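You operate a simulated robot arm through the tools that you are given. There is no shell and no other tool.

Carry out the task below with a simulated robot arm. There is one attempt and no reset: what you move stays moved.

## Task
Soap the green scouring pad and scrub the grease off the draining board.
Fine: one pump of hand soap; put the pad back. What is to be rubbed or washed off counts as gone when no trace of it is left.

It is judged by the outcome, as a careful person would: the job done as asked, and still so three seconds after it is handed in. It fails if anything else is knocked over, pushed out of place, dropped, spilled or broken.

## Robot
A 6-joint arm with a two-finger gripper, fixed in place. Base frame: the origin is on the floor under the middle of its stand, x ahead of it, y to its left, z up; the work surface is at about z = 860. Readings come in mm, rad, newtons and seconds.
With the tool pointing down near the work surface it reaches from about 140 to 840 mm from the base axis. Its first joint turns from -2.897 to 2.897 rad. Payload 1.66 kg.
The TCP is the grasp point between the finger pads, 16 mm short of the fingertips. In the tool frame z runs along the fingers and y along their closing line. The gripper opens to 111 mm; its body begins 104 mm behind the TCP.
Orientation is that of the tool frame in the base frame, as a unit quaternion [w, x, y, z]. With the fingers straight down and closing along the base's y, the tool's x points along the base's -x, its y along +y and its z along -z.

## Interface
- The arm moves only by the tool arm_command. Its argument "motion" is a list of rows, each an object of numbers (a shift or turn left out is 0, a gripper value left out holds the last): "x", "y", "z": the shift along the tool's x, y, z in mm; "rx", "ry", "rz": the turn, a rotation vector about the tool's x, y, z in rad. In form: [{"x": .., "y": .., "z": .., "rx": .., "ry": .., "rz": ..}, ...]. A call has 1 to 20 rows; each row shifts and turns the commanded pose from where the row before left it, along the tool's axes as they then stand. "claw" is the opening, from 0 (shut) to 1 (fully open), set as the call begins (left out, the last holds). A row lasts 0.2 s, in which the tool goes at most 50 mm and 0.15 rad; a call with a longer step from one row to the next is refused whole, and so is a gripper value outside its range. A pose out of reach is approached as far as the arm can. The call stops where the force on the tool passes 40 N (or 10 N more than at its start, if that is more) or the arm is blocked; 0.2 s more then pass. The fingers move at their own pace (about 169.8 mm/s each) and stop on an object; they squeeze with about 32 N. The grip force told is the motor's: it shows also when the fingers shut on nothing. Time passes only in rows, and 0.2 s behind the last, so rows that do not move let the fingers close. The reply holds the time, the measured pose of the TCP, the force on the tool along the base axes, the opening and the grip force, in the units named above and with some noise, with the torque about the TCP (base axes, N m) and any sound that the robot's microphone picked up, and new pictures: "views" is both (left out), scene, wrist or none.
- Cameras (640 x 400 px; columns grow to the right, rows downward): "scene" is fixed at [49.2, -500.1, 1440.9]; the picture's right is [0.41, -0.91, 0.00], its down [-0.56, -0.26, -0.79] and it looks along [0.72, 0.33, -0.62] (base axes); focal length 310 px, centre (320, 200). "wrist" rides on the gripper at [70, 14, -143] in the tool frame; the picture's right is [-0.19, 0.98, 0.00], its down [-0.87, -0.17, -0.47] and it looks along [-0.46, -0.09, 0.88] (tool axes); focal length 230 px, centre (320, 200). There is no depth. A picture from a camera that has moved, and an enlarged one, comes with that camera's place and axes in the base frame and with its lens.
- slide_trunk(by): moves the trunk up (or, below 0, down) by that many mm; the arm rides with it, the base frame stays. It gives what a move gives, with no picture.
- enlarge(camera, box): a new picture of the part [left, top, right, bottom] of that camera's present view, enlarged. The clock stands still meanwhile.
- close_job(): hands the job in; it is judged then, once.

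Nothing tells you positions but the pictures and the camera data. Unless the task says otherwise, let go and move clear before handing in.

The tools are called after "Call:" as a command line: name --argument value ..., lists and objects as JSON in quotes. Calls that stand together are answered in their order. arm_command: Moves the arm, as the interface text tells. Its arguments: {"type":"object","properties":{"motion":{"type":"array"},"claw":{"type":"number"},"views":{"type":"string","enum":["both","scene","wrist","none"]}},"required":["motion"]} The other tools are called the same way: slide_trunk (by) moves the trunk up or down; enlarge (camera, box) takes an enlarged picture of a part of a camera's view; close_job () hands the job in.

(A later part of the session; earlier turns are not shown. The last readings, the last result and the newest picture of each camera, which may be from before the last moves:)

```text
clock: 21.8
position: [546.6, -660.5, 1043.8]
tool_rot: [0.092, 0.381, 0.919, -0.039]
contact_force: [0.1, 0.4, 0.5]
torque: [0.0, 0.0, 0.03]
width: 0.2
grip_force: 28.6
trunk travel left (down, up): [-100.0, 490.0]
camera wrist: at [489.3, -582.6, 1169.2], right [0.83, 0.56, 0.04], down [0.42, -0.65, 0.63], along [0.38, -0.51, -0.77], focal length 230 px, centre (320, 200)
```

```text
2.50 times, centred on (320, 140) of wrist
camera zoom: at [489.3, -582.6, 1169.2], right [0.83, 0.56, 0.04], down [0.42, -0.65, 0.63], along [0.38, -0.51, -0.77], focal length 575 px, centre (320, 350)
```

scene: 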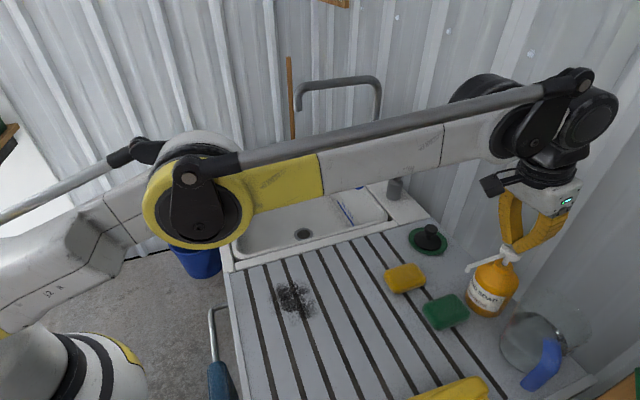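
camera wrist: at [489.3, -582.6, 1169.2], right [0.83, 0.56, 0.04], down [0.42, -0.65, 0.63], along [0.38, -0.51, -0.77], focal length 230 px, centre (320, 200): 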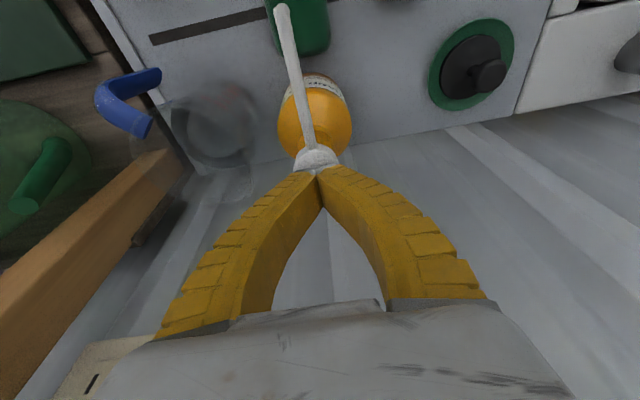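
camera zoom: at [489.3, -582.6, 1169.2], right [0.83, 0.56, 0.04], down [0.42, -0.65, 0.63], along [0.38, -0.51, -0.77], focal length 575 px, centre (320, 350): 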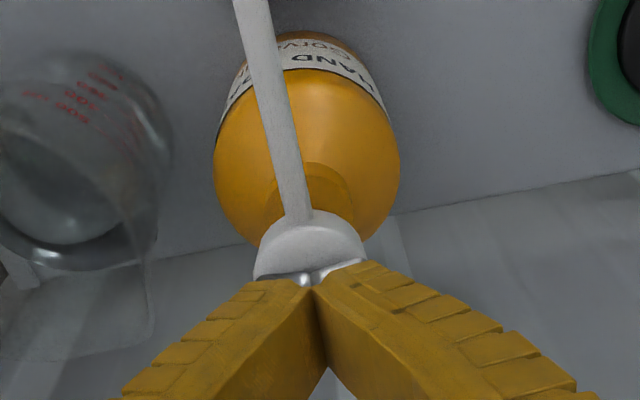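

I'm about 7 mm above the head. I'll press straight down in one smooth stroke, which will stop on its own at the force limit.

Call:
arm_command --motion '[{"x": 0.8, "z": 3.92}, {"x": 0.8, "z": 3.92}, {"x": 0.8, "z": 3.92}, {"x": 0.8, "z": 3.92}]'

Call:
enlarge --camera "scene" --box '[430, 200, 590, 340]'

```text
clock: 22.8
position: [546.7, -659.3, 1029.0]
tool_rot: [0.093, 0.38, 0.92, -0.039]
contact_force: [1.4, -3.3, 10.6]
torque: [0.0, 0.02, 0.03]
width: 6.1
grip_force: 28.8
trunk travel left (down, up): [-100.0, 490.0]
camera wrist: at [488.4, -582.1, 1153.5], right [0.83, 0.56, 0.04], down [0.42, -0.65, 0.64], along [0.38, -0.51, -0.77], focal length 230 px, centre (320, 200)
```

scene: 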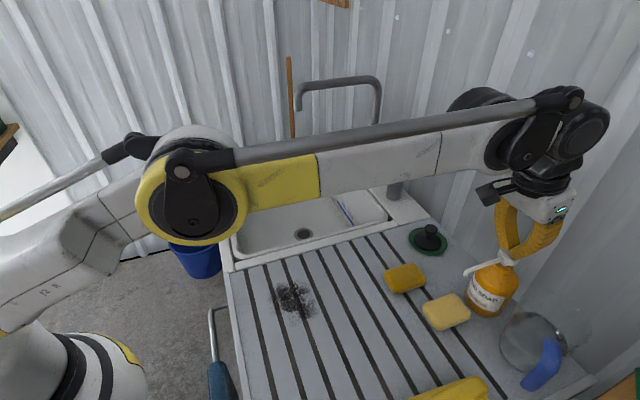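
wrist: 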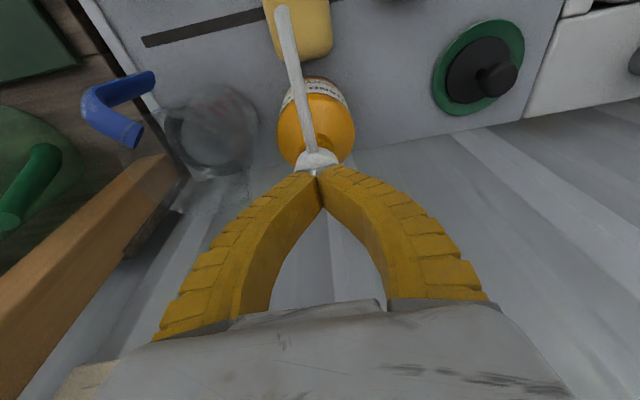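

```text
2.86 times, centred on (510, 270) of scene
camera zoom: at [49.2, -500.1, 1440.9], right [0.41, -0.91, 0.0], down [-0.56, -0.26, -0.79], along [0.72, 0.33, -0.62], focal length 885 px, centre (-223, 0)
```

zoom: 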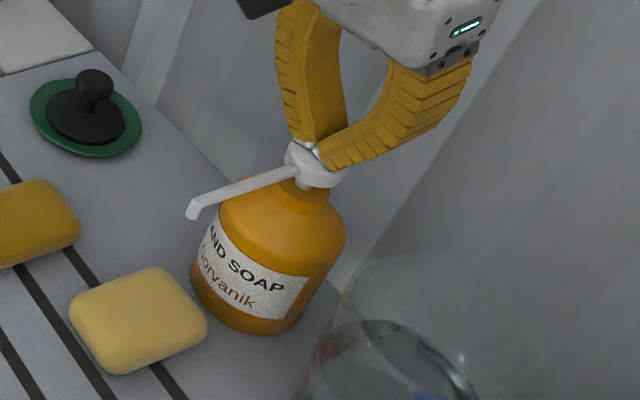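

The pump dispensed and the pad changed from green to pale soapy yellow, so one pump has landed on it. I'll lift straight off the head now and not press again.

Call:
arm_command --motion '[{"x": -1.6, "z": -7.8}, {"x": -4, "z": -19.6}, {"x": -6, "z": -29.4}, {"x": -4, "z": -19.6}, {}]'

Call:
enlarge --camera "scene" --box '[400, 200, 590, 350]'

Call:
enlarge --camera "wrist" --box '[220, 0, 400, 170]'

```text
clock: 24.0
position: [539.5, -650.2, 1090.7]
tool_rot: [0.092, 0.38, 0.92, -0.038]
contact_force: [-0.9, -0.3, 0.1]
torque: [-0.02, -0.02, 0.01]
width: 0.0
grip_force: 28.4
out of reach, approached as far as the arm can: row 3, 4
trunk travel left (down, up): [-100.0, 490.0]
camera wrist: at [481.7, -573.9, 1216.9], right [0.83, 0.56, 0.04], down [0.42, -0.65, 0.63], along [0.38, -0.51, -0.77], focal length 230 px, centre (320, 200)
```

scene: 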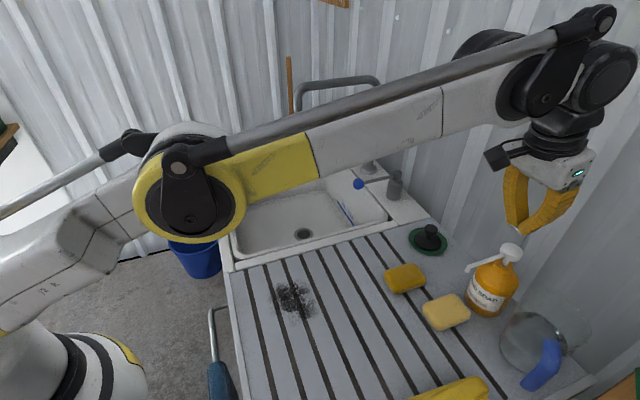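
wrist: 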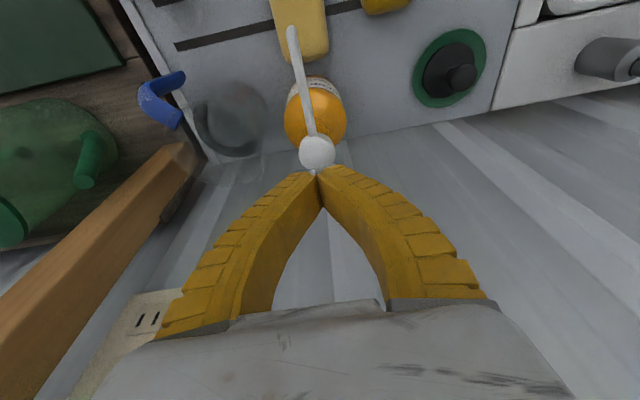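

```text
2.67 times, centred on (495, 275) of scene
camera zoom: at [49.2, -500.1, 1440.9], right [0.41, -0.91, 0.0], down [-0.56, -0.26, -0.79], along [0.72, 0.33, -0.62], focal length 826 px, centre (-147, 0)
```

zoom: 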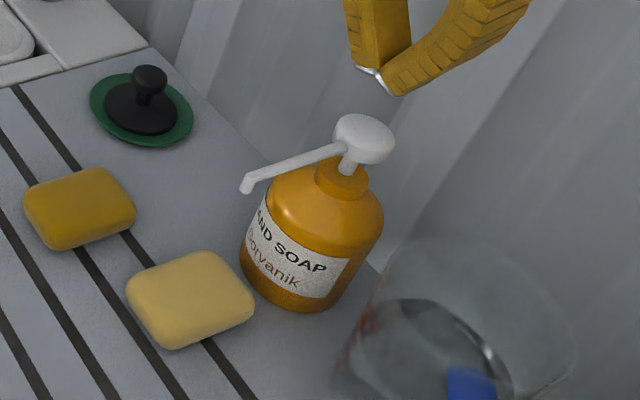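

```text
2.35 times, centred on (310, 85) of wrist
camera zoom: at [481.7, -573.9, 1216.9], right [0.83, 0.56, 0.04], down [0.42, -0.65, 0.63], along [0.38, -0.51, -0.77], focal length 541 px, centre (344, 471)
```

zoom: 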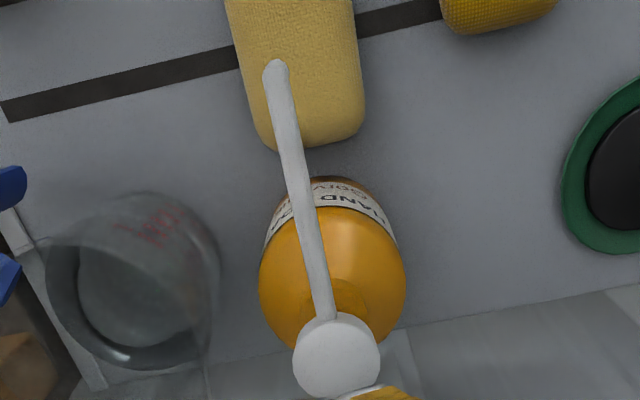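

The soap is on the pad, the bottle and pump head look unmoved, and nothing spilled on the board. I'll back away, restore the 0.6 rad tilt and line up to pick up the pad again.

Call:
arm_command --motion '[{"x": 35.3, "z": -7.2}, {"x": 35.3, "z": -7.2}, {"x": 35.3, "z": -7.2}, {"x": 35.3, "z": -7.2}, {"x": 35.3, "z": -7.2}, {"x": 35.3, "z": -7.2}, {"ry": -0.15}, {"ry": -0.15}, {"ry": -0.1}, {}]' --claw 0.66

Call:
enlarge --camera "wrist" --box '[240, 60, 440, 220]'

```text
clock: 26.2
position: [387.5, -500.3, 1092.7]
tool_rot: [0.273, 0.365, 0.883, -0.113]
contact_force: [0.4, -0.1, 0.8]
torque: [-0.02, 0.02, 0.0]
width: 74.9
grip_force: 0.8
trunk travel left (down, up): [-100.0, 490.0]
camera wrist: at [299.8, -392.9, 1169.3], right [0.8, 0.58, 0.11], down [0.2, -0.43, 0.88], along [0.56, -0.69, -0.47], focal length 230 px, centre (320, 200)
```

scene: 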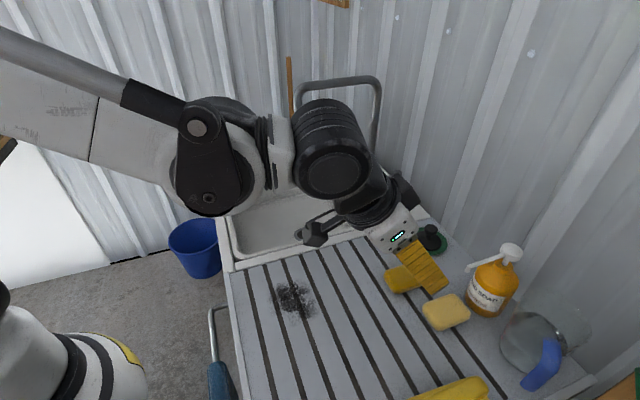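
wrist: 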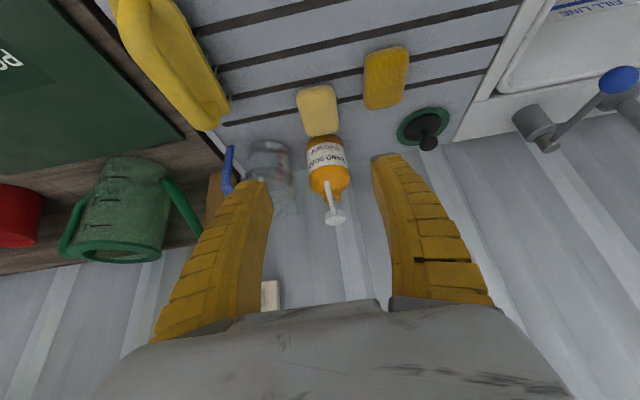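

```text
2.50 times, centred on (340, 140) of wrist
camera zoom: at [299.8, -392.9, 1169.3], right [0.8, 0.58, 0.11], down [0.2, -0.43, 0.88], along [0.56, -0.69, -0.47], focal length 575 px, centre (270, 350)
```

zoom: 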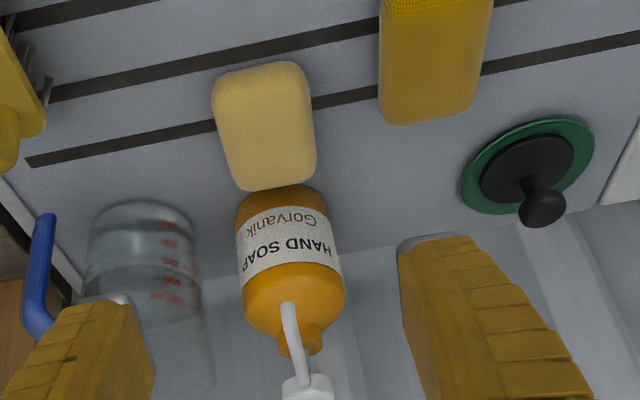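

Call:
arm_command --motion '[{"x": 23.5, "y": 2.8, "z": 29.6}, {"z": 40}, {"z": 40}, {"z": 40}, {"z": 30}, {}]'

Call:
enlarge --camera "wrist" --box '[220, 90, 420, 250]'

Call:
enlarge --camera "scene" --box '[380, 220, 540, 350]'

```text
clock: 27.6
position: [447.4, -554.1, 928.7]
tool_rot: [0.272, 0.365, 0.883, -0.113]
contact_force: [-0.3, -0.6, -0.4]
torque: [-0.04, -0.02, -0.01]
width: 74.9
grip_force: 1.4
trunk travel left (down, up): [-100.0, 490.0]
camera wrist: at [359.2, -448.2, 1006.9], right [0.8, 0.58, 0.11], down [0.2, -0.44, 0.88], along [0.56, -0.68, -0.47], focal length 230 px, centre (320, 200)
```

scene: 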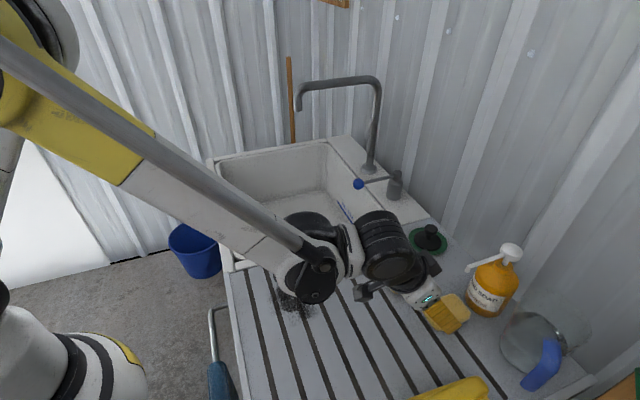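
wrist: 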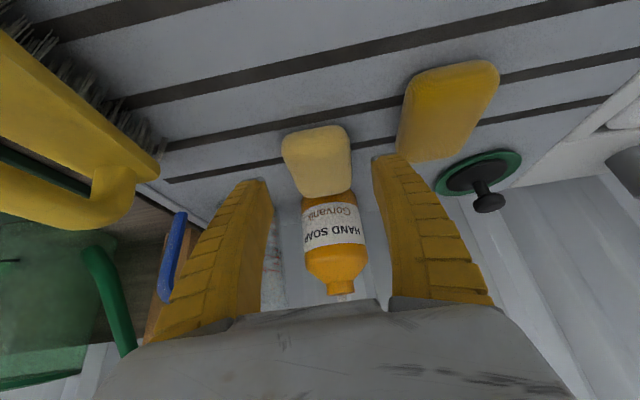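

```text
2.50 times, centred on (320, 170) of wrist
camera zoom: at [359.2, -448.2, 1006.9], right [0.8, 0.58, 0.11], down [0.2, -0.44, 0.88], along [0.56, -0.68, -0.47], focal length 575 px, centre (320, 275)
```

zoom: 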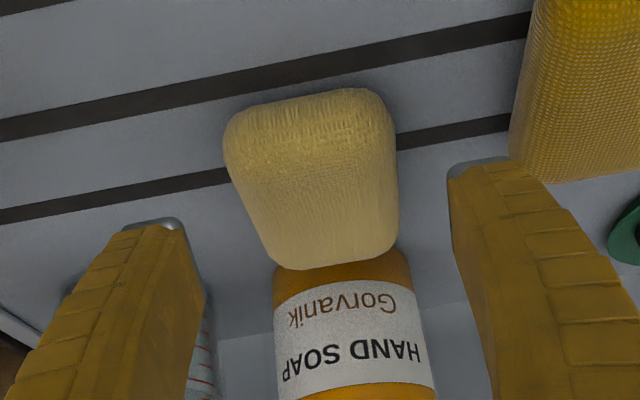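

```text
3.08 times, centred on (460, 285) of scene
camera zoom: at [49.2, -500.1, 1440.9], right [0.41, -0.91, 0.0], down [-0.56, -0.26, -0.79], along [0.72, 0.33, -0.62], focal length 953 px, centre (-111, -62)
```

zoom: 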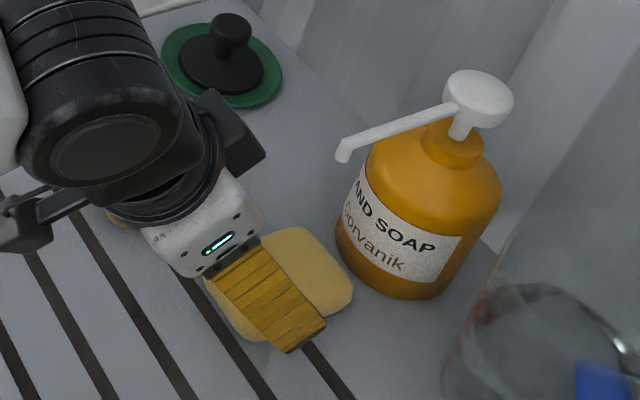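

Call:
arm_command --motion '[{"z": 25}, {"z": 20}, {"z": 7}, {}]' --views "wrist"

```text
clock: 28.6
position: [468.8, -574.4, 887.1]
tool_rot: [0.273, 0.365, 0.883, -0.113]
contact_force: [0.2, -0.7, 0.1]
torque: [-0.01, 0.0, 0.03]
width: 75.0
grip_force: 1.1
trunk travel left (down, up): [-100.0, 490.0]
camera wrist: at [380.5, -468.7, 964.5], right [0.8, 0.58, 0.11], down [0.2, -0.43, 0.88], along [0.56, -0.68, -0.47], focal length 230 px, centre (320, 200)
```

wrist: 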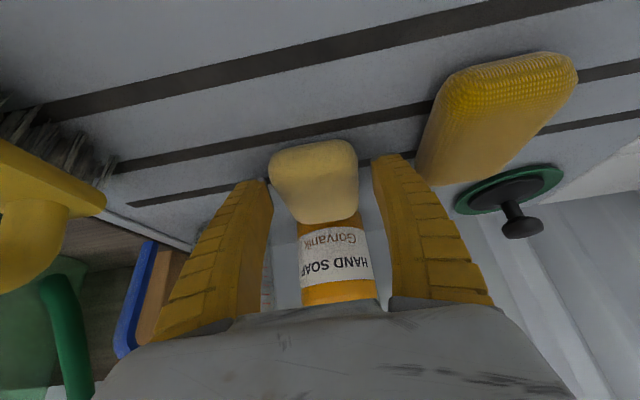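

Call:
arm_command --motion '[{"x": 0.6, "y": -2, "z": 0.8}, {}]' --views "none"

Call:
arm_command --motion '[{}, {}, {}, {}]' --claw 0.3 --views "wrist"

```text
clock: 29.2
position: [466.6, -576.7, 887.1]
tool_rot: [0.274, 0.365, 0.883, -0.113]
contact_force: [-1.0, 0.2, 0.9]
torque: [0.04, 0.01, -0.01]
width: 74.9
grip_force: 1.2
trunk travel left (down, up): [-100.0, 490.0]
```

```text
clock: 30.2
position: [466.9, -576.7, 885.8]
tool_rot: [0.273, 0.365, 0.883, -0.113]
contact_force: [0.2, -0.1, 2.9]
torque: [-0.05, 0.04, -0.04]
width: 56.9
grip_force: 31.7
trunk travel left (down, up): [-100.0, 490.0]
camera wrist: at [378.8, -470.5, 964.1], right [0.8, 0.58, 0.11], down [0.2, -0.43, 0.88], along [0.56, -0.69, -0.47], focal length 230 px, centre (320, 200)
```

wrist: 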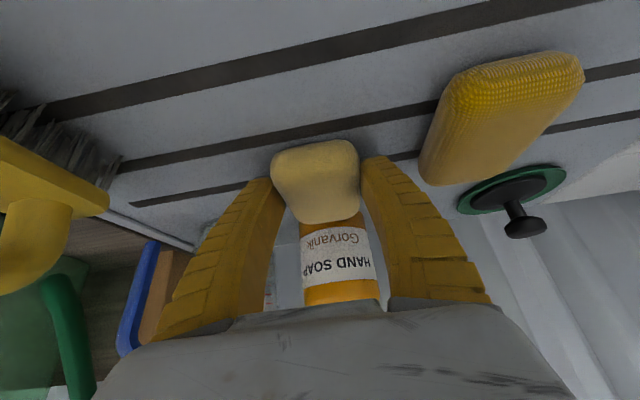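

The soaped pad is gripped again. I'll lift it, retreat away from the bottle first, then carry it over the grease patch, which is centred around (380, -288).

Call:
arm_command --motion '[{"x": -8.5, "z": -12.4}, {"x": -11.3, "z": -16.5}, {"x": 32.5, "z": -22.3}, {"x": 32.5, "z": -22.3}, {"x": 32.5, "z": -22.3}, {"x": 32.5, "z": -22.3}, {"x": 32.5, "z": -22.3}, {"x": 32.5, "z": -22.3}, {"x": 32.5, "z": -22.3}, {"y": 35.6}, {"y": 35.6}, {"y": 35.6}, {"y": 35.6}, {}]'

Call:
enlarge --camera "wrist" --box '[200, 60, 440, 240]'

Call:
enlarge --camera "scene" --box '[400, 220, 560, 350]'

```text
clock: 33.2
position: [374.5, -278.6, 923.1]
tool_rot: [0.274, 0.364, 0.883, -0.112]
contact_force: [0.0, 0.3, -0.2]
torque: [0.01, 0.05, -0.03]
width: 57.0
grip_force: 32.6
trunk travel left (down, up): [-100.0, 490.0]
camera wrist: at [287.3, -173.4, 1001.0], right [0.8, 0.58, 0.11], down [0.2, -0.43, 0.88], along [0.56, -0.69, -0.47], focal length 230 px, centre (320, 200)
```

scene: 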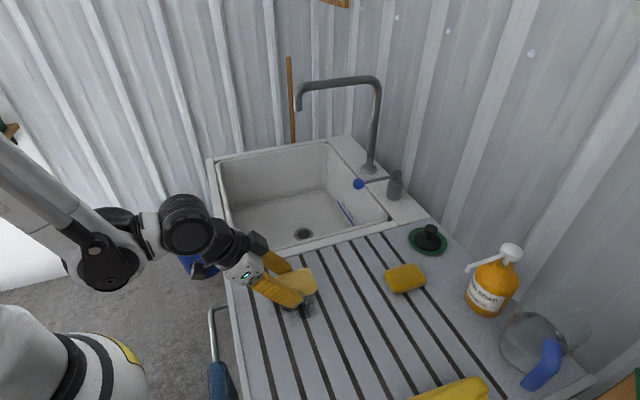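
wrist: 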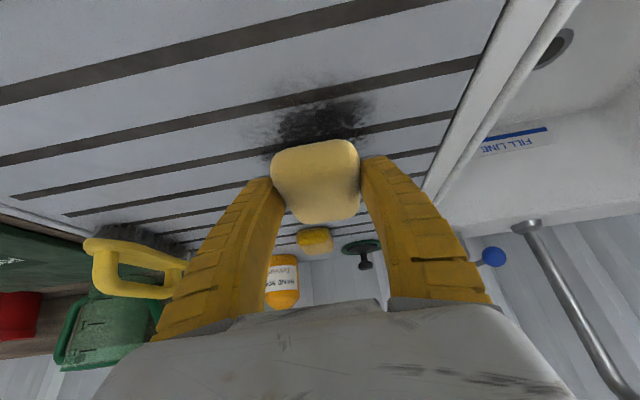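

```text
2.22 times, centred on (320, 150) of wrist
camera zoom: at [287.3, -173.4, 1001.0], right [0.8, 0.58, 0.11], down [0.2, -0.43, 0.88], along [0.56, -0.69, -0.47], focal length 511 px, centre (320, 311)
```

zoom: 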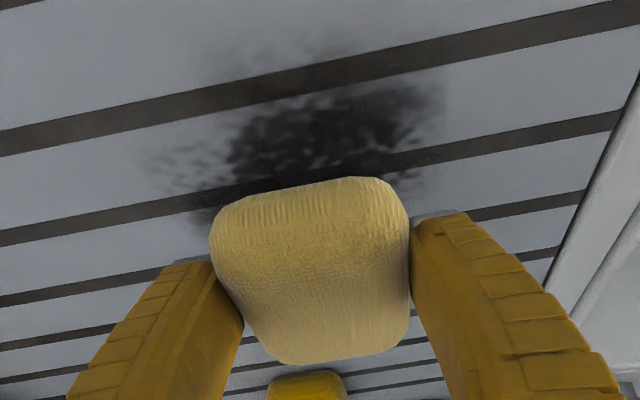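

```text
3.08 times, centred on (480, 285) of scene
camera zoom: at [49.2, -500.1, 1440.9], right [0.41, -0.91, 0.0], down [-0.56, -0.26, -0.79], along [0.72, 0.33, -0.62], focal length 953 px, centre (-172, -62)
```

zoom: 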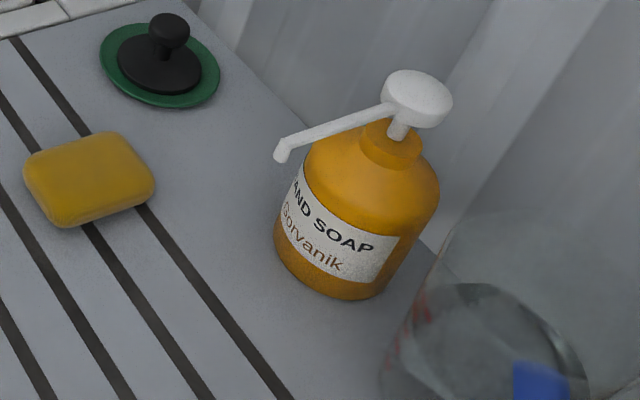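

The grease spans roughly 115 x 105 mm. I'll move to one corner of it, lower the pad until it presses lightly, and check the contact force.

Call:
arm_command --motion '[{"x": 26.4, "z": -18.1}, {"y": -31.4}, {"y": -31.4}, {"x": 8.5, "z": 12.4}, {"x": 7.3, "z": 10.7}, {"x": 2.8, "z": 4.1}, {"x": 0.85, "z": 1.24}, {}]'

```text
clock: 35.0
position: [306.3, -302.5, 923.1]
tool_rot: [0.272, 0.365, 0.883, -0.112]
contact_force: [0.2, 0.7, -0.5]
torque: [-0.01, 0.0, -0.04]
width: 57.0
grip_force: 31.7
out of reach, approached as far as the arm can: row 4, 5, 6
trunk travel left (down, up): [-100.0, 490.0]
camera wrist: at [218.8, -196.7, 1001.0], right [0.8, 0.58, 0.11], down [0.2, -0.44, 0.88], along [0.56, -0.68, -0.47], focal length 230 px, centre (320, 200)
```

scene: 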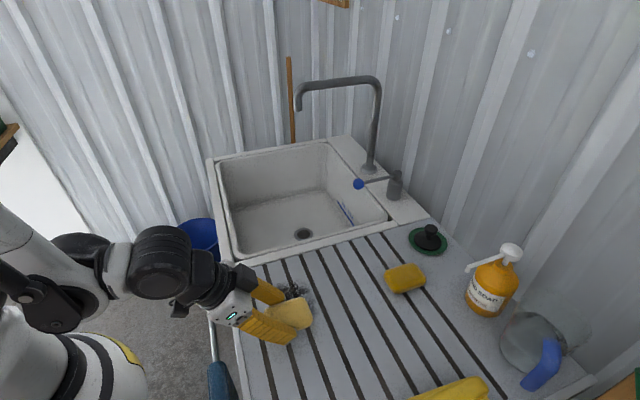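
wrist: 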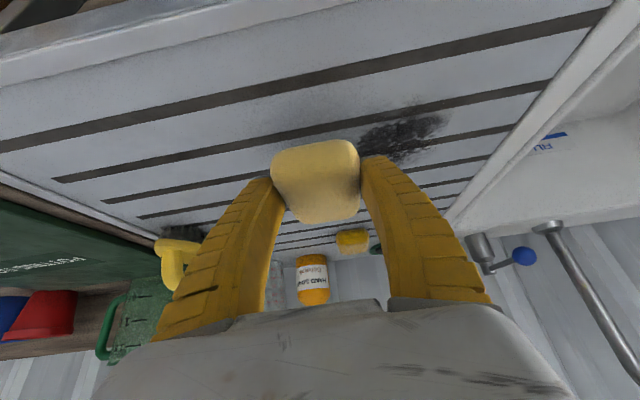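

With the 0.6 rad tilt the arm can't get lower this close to its base. I'll move a bit farther out, set the pad down on the edge of the grease and re-grip it with the tool upright.

Call:
arm_command --motion '[{"x": -27.5, "y": 20, "z": 18.8}, {"x": -27.5, "y": 20, "z": 18.8}, {"x": -27.5, "y": 20, "z": 18.8}, {}, {"x": 8.5, "z": 12.4}, {"x": 7.3, "z": 10.7}, {"x": 2.8, "z": 4.1}, {}]'

```text
clock: 36.8
position: [420.2, -330.5, 888.8]
tool_rot: [0.274, 0.364, 0.883, -0.112]
contact_force: [-0.2, -0.8, 0.0]
torque: [-0.03, 0.01, 0.02]
width: 57.1
grip_force: 32.4
trunk travel left (down, up): [-100.0, 490.0]
camera wrist: at [332.6, -224.7, 967.5], right [0.8, 0.58, 0.11], down [0.2, -0.44, 0.88], along [0.56, -0.68, -0.47], focal length 230 px, centre (320, 200)
```

scene: 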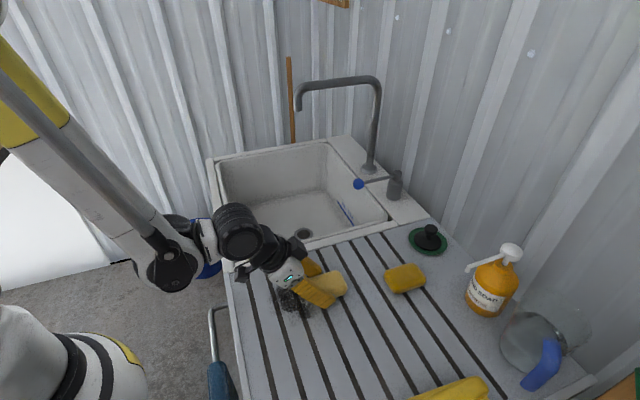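
wrist: 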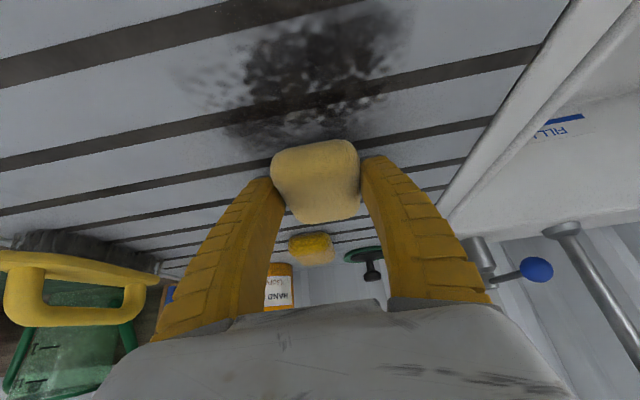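

Call:
arm_command --motion '[{"x": 0.85, "z": 1.24}, {"x": 0.57, "z": 0.82}, {}]' --views "none"

```text
clock: 37.6
position: [419.5, -331.1, 886.3]
tool_rot: [0.273, 0.365, 0.883, -0.113]
contact_force: [1.3, -0.6, 2.4]
torque: [-0.1, -0.07, 0.03]
width: 56.9
grip_force: 32.1
trunk travel left (down, up): [-100.0, 490.0]
```

The pad is touching the board. I'll release it, stand the tool upright around the same point, centre on the pad and grip again.

Call:
arm_command --motion '[{}, {}, {"ry": 0.15}, {"ry": 0.15}, {"ry": 0.15}, {"ry": 0.15}, {"x": -9, "z": 2}, {"z": 3}, {}]' --claw 0.68

Call:
enlarge --camera "wrist" --box '[200, 60, 440, 240]'

```text
clock: 39.6
position: [424.9, -338.2, 882.1]
tool_rot: [0.0, 0.382, 0.924, 0.0]
contact_force: [0.3, 0.4, -0.3]
torque: [0.01, 0.02, 0.04]
width: 77.1
grip_force: 0.2
trunk travel left (down, up): [-100.0, 490.0]
camera wrist: at [385.9, -279.1, 1023.2], right [0.83, 0.56, 0.0], down [0.49, -0.73, 0.47], along [0.26, -0.39, -0.88], focal length 230 px, centre (320, 200)
```

scene: 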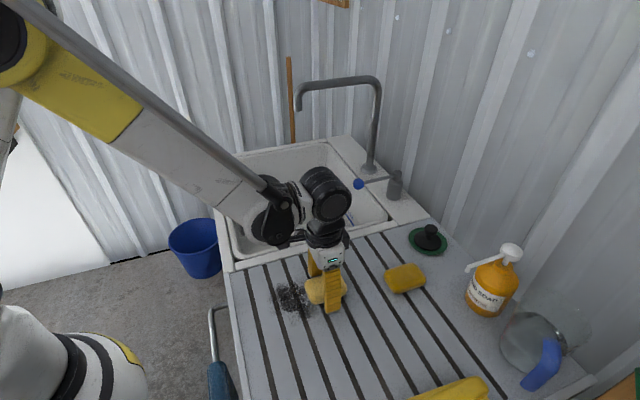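
wrist: 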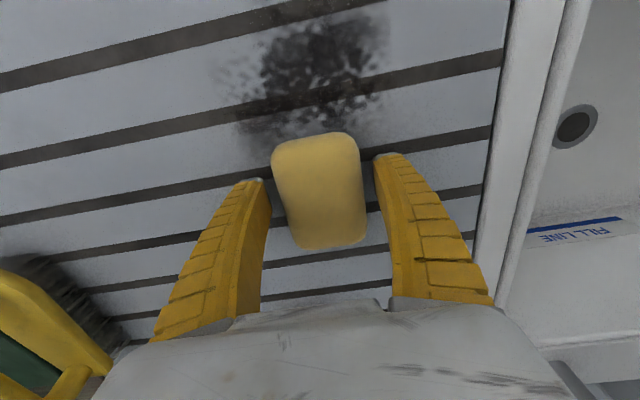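

```text
2.22 times, centred on (320, 150) of wrist
camera zoom: at [385.9, -279.1, 1023.2], right [0.83, 0.56, 0.0], down [0.49, -0.73, 0.47], along [0.26, -0.39, -0.88], focal length 511 px, centre (320, 311)
```

zoom: 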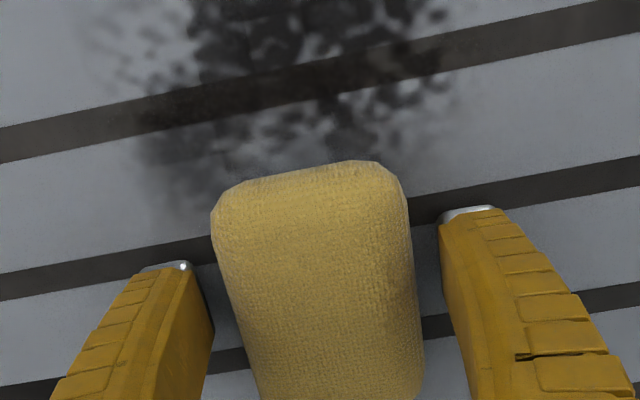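

Call:
arm_command --motion '[{"x": -3}, {}]' --views "none"

Call:
arm_command --motion '[{}, {}, {}, {}]' --claw 0.3 --views "wrist"

```text
clock: 40.2
position: [427.1, -339.2, 881.0]
tool_rot: [0.0, 0.382, 0.924, 0.0]
contact_force: [0.7, 0.0, 0.0]
torque: [0.02, 0.0, -0.02]
width: 77.0
grip_force: 1.0
trunk travel left (down, up): [-100.0, 490.0]
```

```text
clock: 41.2
position: [427.6, -338.8, 881.8]
tool_rot: [0.0, 0.382, 0.924, 0.001]
contact_force: [1.1, -0.8, 1.8]
torque: [0.03, -0.05, 0.02]
width: 57.0
grip_force: 32.2
trunk travel left (down, up): [-100.0, 490.0]
camera wrist: at [387.8, -281.0, 1023.3], right [0.83, 0.56, 0.0], down [0.49, -0.73, 0.47], along [0.26, -0.39, -0.88], focal length 230 px, centre (320, 200)
```

wrist: 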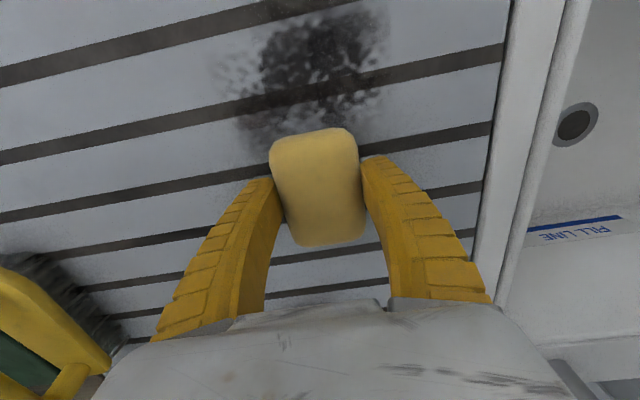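

The pad is now held upright and I can reach the whole patch. I'll press it down a little and check the force before scrubbing.

Call:
arm_command --motion '[{"z": 1}, {"z": 1}, {}]' --views "none"

```text
clock: 42.0
position: [428.3, -340.3, 881.1]
tool_rot: [0.001, 0.382, 0.924, 0.001]
contact_force: [0.7, -3.0, 23.2]
torque: [0.02, -0.04, -0.02]
width: 58.4
grip_force: 32.1
trunk travel left (down, up): [-100.0, 490.0]
```

Call:
arm_command --motion '[{"z": -0.8}, {"x": 16}, {"x": 16}, {"y": -20}, {"y": -20}, {"y": -22}, {"y": 25}, {"y": 25}, {"y": 25}, {"y": 25}, {"y": 25}, {}]'

Call:
enlarge --camera "wrist" --box '[160, 0, 400, 180]'

```text
clock: 44.6
position: [450.1, -271.1, 880.0]
tool_rot: [-0.001, 0.383, 0.924, 0.0]
contact_force: [-2.5, -1.3, 9.5]
torque: [-0.02, 0.03, 0.01]
width: 57.1
grip_force: 32.2
trunk travel left (down, up): [-100.0, 490.0]
camera wrist: at [410.9, -213.3, 1022.6], right [0.83, 0.56, 0.0], down [0.49, -0.73, 0.47], along [0.27, -0.39, -0.88], focal length 230 px, centre (320, 200)
```

scene: 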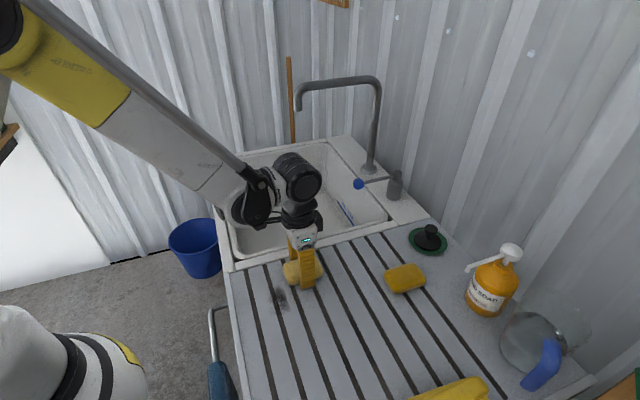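
wrist: 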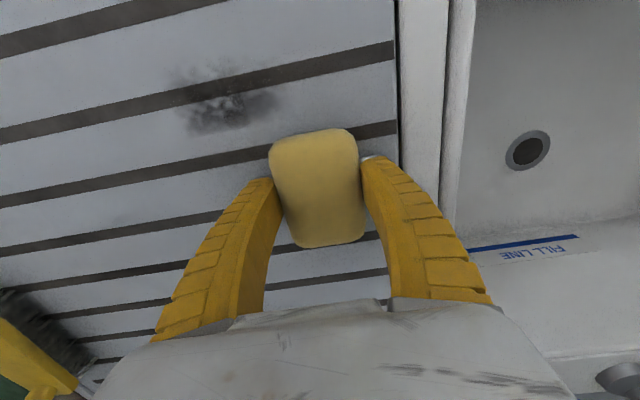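

```text
2.22 times, centred on (280, 90) of wrist
camera zoom: at [410.9, -213.3, 1022.6], right [0.83, 0.56, 0.0], down [0.49, -0.73, 0.47], along [0.27, -0.39, -0.88], focal length 511 px, centre (409, 444)
```

zoom: 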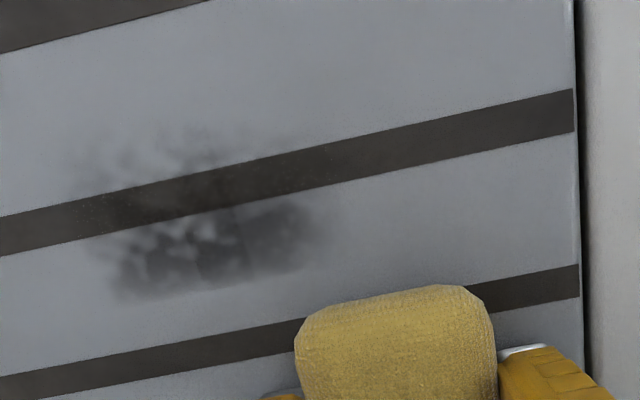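

Scrubbing works: the far half of the patch is already gone. I'll continue with lines closer to the front edge.

Call:
arm_command --motion '[{"x": 15}, {"x": 15}, {"y": -25}, {"y": -25}, {"y": -25}, {"y": -25}, {"y": -25}, {"x": 15}, {"x": 12}, {"y": 25}, {"y": 25}, {"y": 25}, {"y": 25}, {"y": 22}, {"x": 12}, {"y": -25}, {"y": -25}, {"y": -25}, {"y": -25}, {"y": -22}]'

Call:
enlarge --camera "scene" --box '[230, 250, 390, 350]'

```text
clock: 48.8
position: [312.9, -311.1, 879.4]
tool_rot: [0.0, 0.382, 0.924, 0.0]
contact_force: [3.2, 4.0, 16.4]
torque: [0.1, -0.09, 0.04]
width: 57.8
grip_force: 32.0
trunk travel left (down, up): [-100.0, 490.0]
camera wrist: at [273.3, -252.7, 1021.6], right [0.83, 0.56, 0.0], down [0.49, -0.73, 0.47], along [0.26, -0.39, -0.88], focal length 230 px, centre (320, 200)
```

scene: 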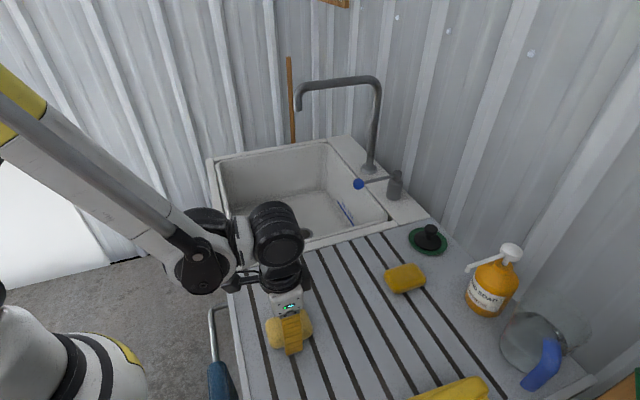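
wrist: 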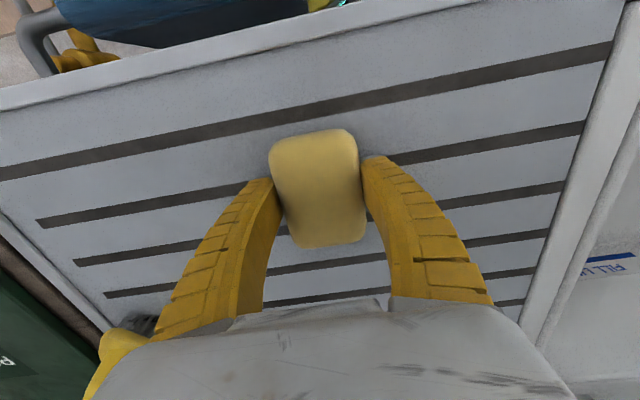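

```text
4.00 times, centred on (310, 300) of scene
camera zoom: at [49.2, -500.1, 1440.9], right [0.41, -0.91, 0.0], down [-0.56, -0.26, -0.79], along [0.72, 0.33, -0.62], focal length 1239 px, centre (360, -200)
```

zoom: 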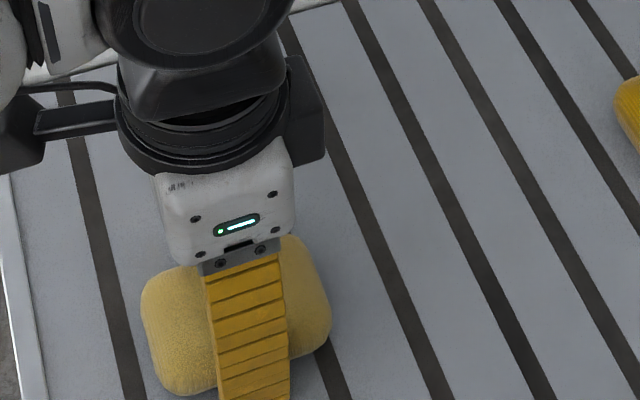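

Call:
arm_command --motion '[{"y": -10}, {"y": 26}, {"y": 26}, {"y": 26}, {"y": 26}, {"y": 26}, {"x": -22}, {"y": -26}, {"y": -26}, {"y": -26}, {"y": -26}, {"y": -26}, {"x": -22}, {"y": 26}, {"y": 26}, {"y": 26}, {"y": 26}, {"y": 26}, {"x": -20}, {}]'

Call:
arm_command --motion '[{"y": -26}, {"y": -26}, {"y": -26}, {"y": -26}, {"y": -26}, {"x": -18}, {"y": 26}, {"y": 26}, {"y": 26}, {"y": 26}, {"y": 20}, {}]'

```text
clock: 53.0
position: [442.1, -271.0, 879.0]
tool_rot: [0.0, 0.382, 0.924, 0.001]
contact_force: [-2.8, 8.4, 17.7]
torque: [0.12, 0.04, -0.01]
width: 57.8
grip_force: 32.6
trunk travel left (down, up): [-100.0, 490.0]
camera wrist: at [403.0, -212.8, 1020.9], right [0.83, 0.56, 0.0], down [0.49, -0.73, 0.47], along [0.27, -0.39, -0.88], focal length 230 px, centre (320, 200)
```

scene: 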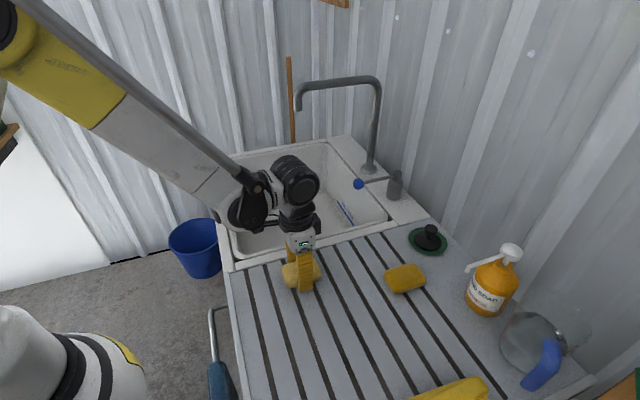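
wrist: 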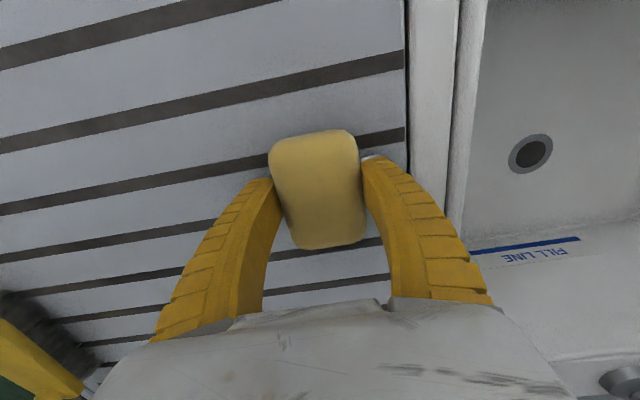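

```text
clock: 55.6
position: [451.7, -289.3, 879.9]
tool_rot: [0.0, 0.381, 0.925, 0.0]
contact_force: [-0.3, 0.4, -0.6]
torque: [-0.01, 0.02, 0.0]
width: 57.2
grip_force: 32.0
trunk travel left (down, up): [-100.0, 490.0]
camera wrist: at [413.0, -230.2, 1022.6], right [0.83, 0.56, 0.0], down [0.49, -0.73, 0.47], along [0.26, -0.39, -0.88], focal length 230 px, centre (320, 200)
```

scene: 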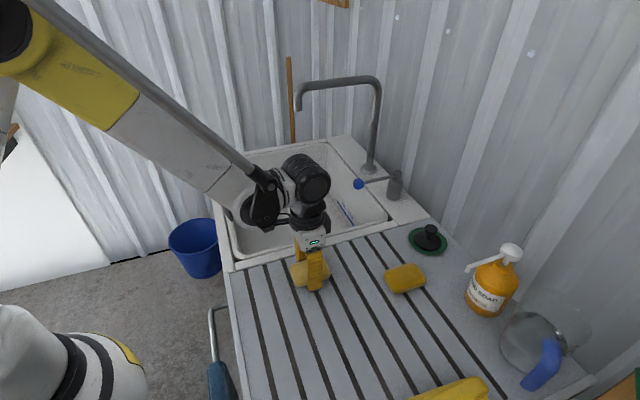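
wrist: 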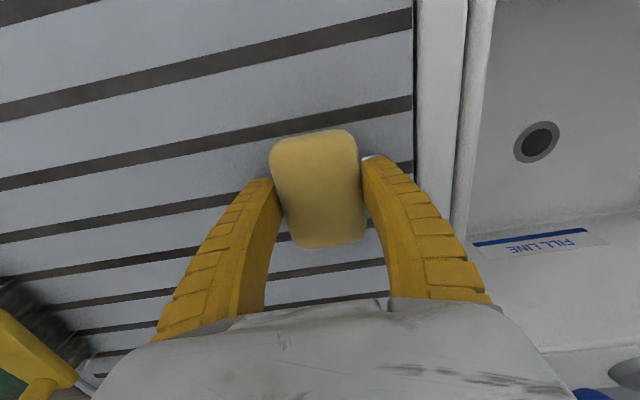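

The patch looks clean. I'll lift and move the pad toward its home so both cameras can inspect the scrubbed area.

Call:
arm_command --motion '[{"z": -30}, {"z": -30}, {"z": -20}, {"x": -30}, {"x": -30}, {"x": -30}, {}]'

Call:
enlarge --camera "scene" --box '[230, 240, 390, 350]'

Call:
enlarge --camera "wrist" --box '[120, 0, 400, 160]'

```text
clock: 57.2
position: [516.5, -352.4, 959.7]
tool_rot: [0.0, 0.381, 0.925, -0.001]
contact_force: [-0.5, -0.6, -0.8]
torque: [0.01, 0.06, 0.02]
width: 57.3
grip_force: 31.8
trunk travel left (down, up): [-100.0, 490.0]
camera wrist: at [476.4, -293.9, 1102.3], right [0.83, 0.56, 0.0], down [0.49, -0.73, 0.47], along [0.26, -0.39, -0.88], focal length 230 px, centre (320, 200)
```

scene: 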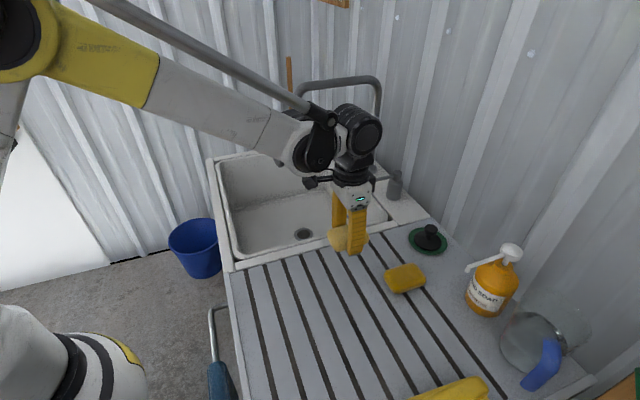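
wrist: 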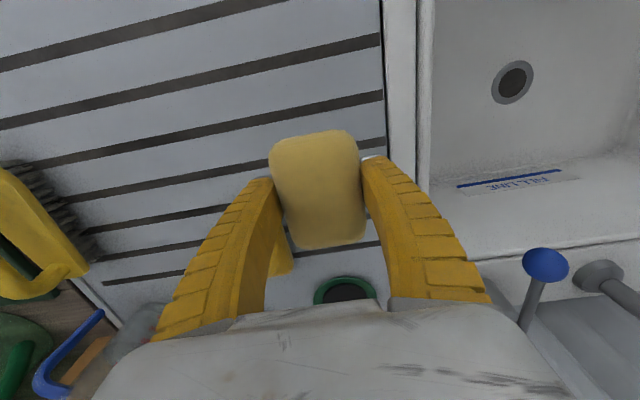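

```text
3.64 times, centred on (310, 295) of scene
camera zoom: at [49.2, -500.1, 1440.9], right [0.41, -0.91, 0.0], down [-0.56, -0.26, -0.79], along [0.72, 0.33, -0.62], focal length 1126 px, centre (356, -146)
```

zoom: 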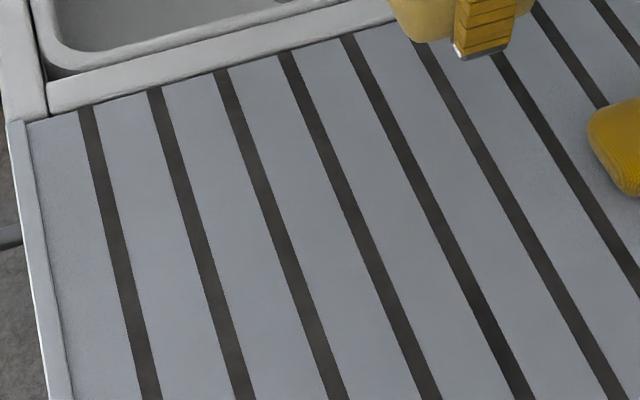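

```text
2.29 times, centred on (260, 80) of wrist
camera zoom: at [476.4, -293.9, 1102.3], right [0.83, 0.56, 0.0], down [0.49, -0.73, 0.47], along [0.26, -0.39, -0.88], focal length 526 px, centre (457, 474)
```

zoom: 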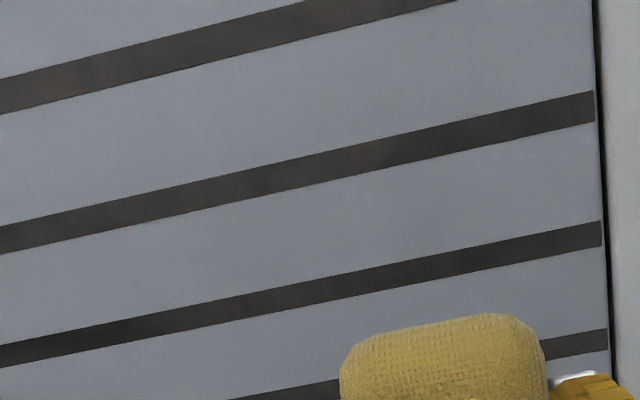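

Call:
enlarge --camera "scene" --box '[255, 270, 335, 330]'

Call:
enlarge --camera "wrist" --box '[160, 0, 380, 130]'

```text
6.67 times, centred on (295, 300) of scene
camera zoom: at [49.2, -500.1, 1440.9], right [0.41, -0.91, 0.0], down [-0.56, -0.26, -0.79], along [0.72, 0.33, -0.62], focal length 2064 px, centre (487, -467)
```

zoom: 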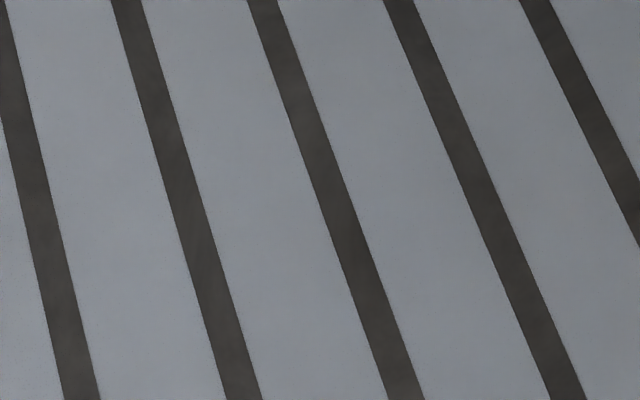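

```text
2.91 times, centred on (270, 65) of wrist
camera zoom: at [476.4, -293.9, 1102.3], right [0.83, 0.56, 0.0], down [0.49, -0.73, 0.47], along [0.26, -0.39, -0.88], focal length 669 px, centre (466, 593)
```

zoom: 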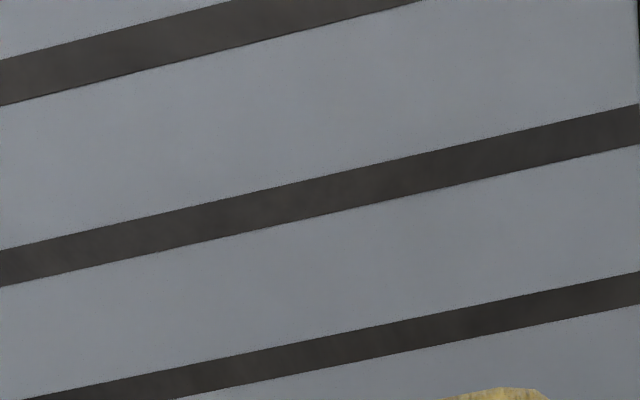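

The board looks clean at full zoom. To be sure nothing faint is left, especially at the patch edges, I'll do one more full scrubbing pass.

Call:
arm_command --motion '[{"x": 31}, {"x": 31}, {"x": 32}, {"z": 30}, {"z": 30}, {"z": 15}, {"z": 3}, {"z": 2}, {}]' --views "none"

```text
clock: 59.2
position: [448.3, -285.4, 880.8]
tool_rot: [-0.001, 0.382, 0.924, 0.001]
contact_force: [0.2, -0.3, -0.7]
torque: [-0.02, 0.01, -0.01]
width: 57.0
grip_force: 31.8
trunk travel left (down, up): [-100.0, 490.0]
```

Call:
arm_command --motion '[{"z": 1}, {"z": 0.7}, {}]' --views "none"

```text
clock: 60.0
position: [448.2, -286.0, 878.9]
tool_rot: [0.0, 0.382, 0.924, 0.0]
contact_force: [1.9, 1.4, 16.3]
torque: [0.01, -0.01, 0.04]
width: 57.6
grip_force: 32.3
trunk travel left (down, up): [-100.0, 490.0]
```

Call:
arm_command --motion '[{"y": 10}, {"y": -26}, {"y": -26}, {"y": -26}, {"y": -26}, {"y": -26}, {"x": 22}, {"y": 26}, {"y": 26}, {"y": 26}, {"y": 26}, {"y": 26}, {"x": 22}, {"y": -26}, {"y": -26}, {"y": -26}, {"y": -26}, {"y": -26}, {"x": 22}]' --views "none"

Call:
arm_command --motion '[{"y": 26}, {"y": 26}, {"y": 26}, {"y": 26}, {"y": 26}, {"x": 26}, {"y": -26}, {"y": -26}, {"y": -26}, {"y": -26}, {"y": -26}, {}]'

```text
clock: 64.0
position: [316.0, -324.7, 876.7]
tool_rot: [-0.001, 0.383, 0.924, -0.001]
contact_force: [0.2, -0.3, 20.9]
torque: [-0.16, -0.19, -0.05]
width: 57.8
grip_force: 32.0
trunk travel left (down, up): [-100.0, 490.0]
```

```text
clock: 66.6
position: [300.6, -305.6, 878.6]
tool_rot: [0.001, 0.381, 0.925, 0.0]
contact_force: [4.7, 3.9, 18.7]
torque: [0.08, -0.06, 0.05]
width: 57.7
grip_force: 31.8
trunk travel left (down, up): [-100.0, 490.0]
camera wrist: at [260.2, -248.0, 1019.8], right [0.83, 0.56, 0.0], down [0.49, -0.73, 0.47], along [0.27, -0.39, -0.88], focal length 230 px, centre (320, 200)
```

scene: 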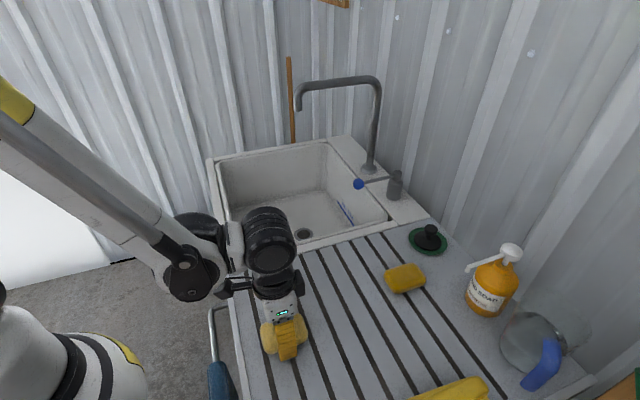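
wrist: 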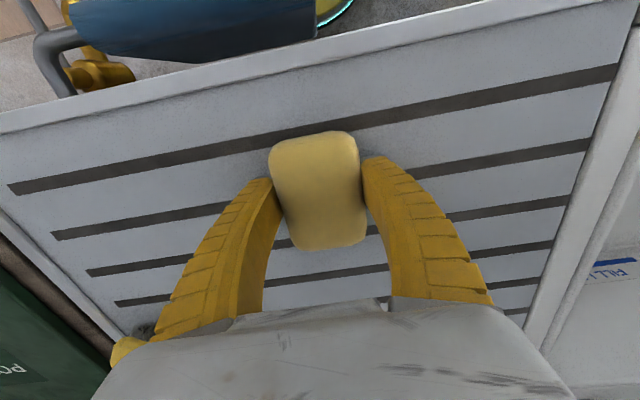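

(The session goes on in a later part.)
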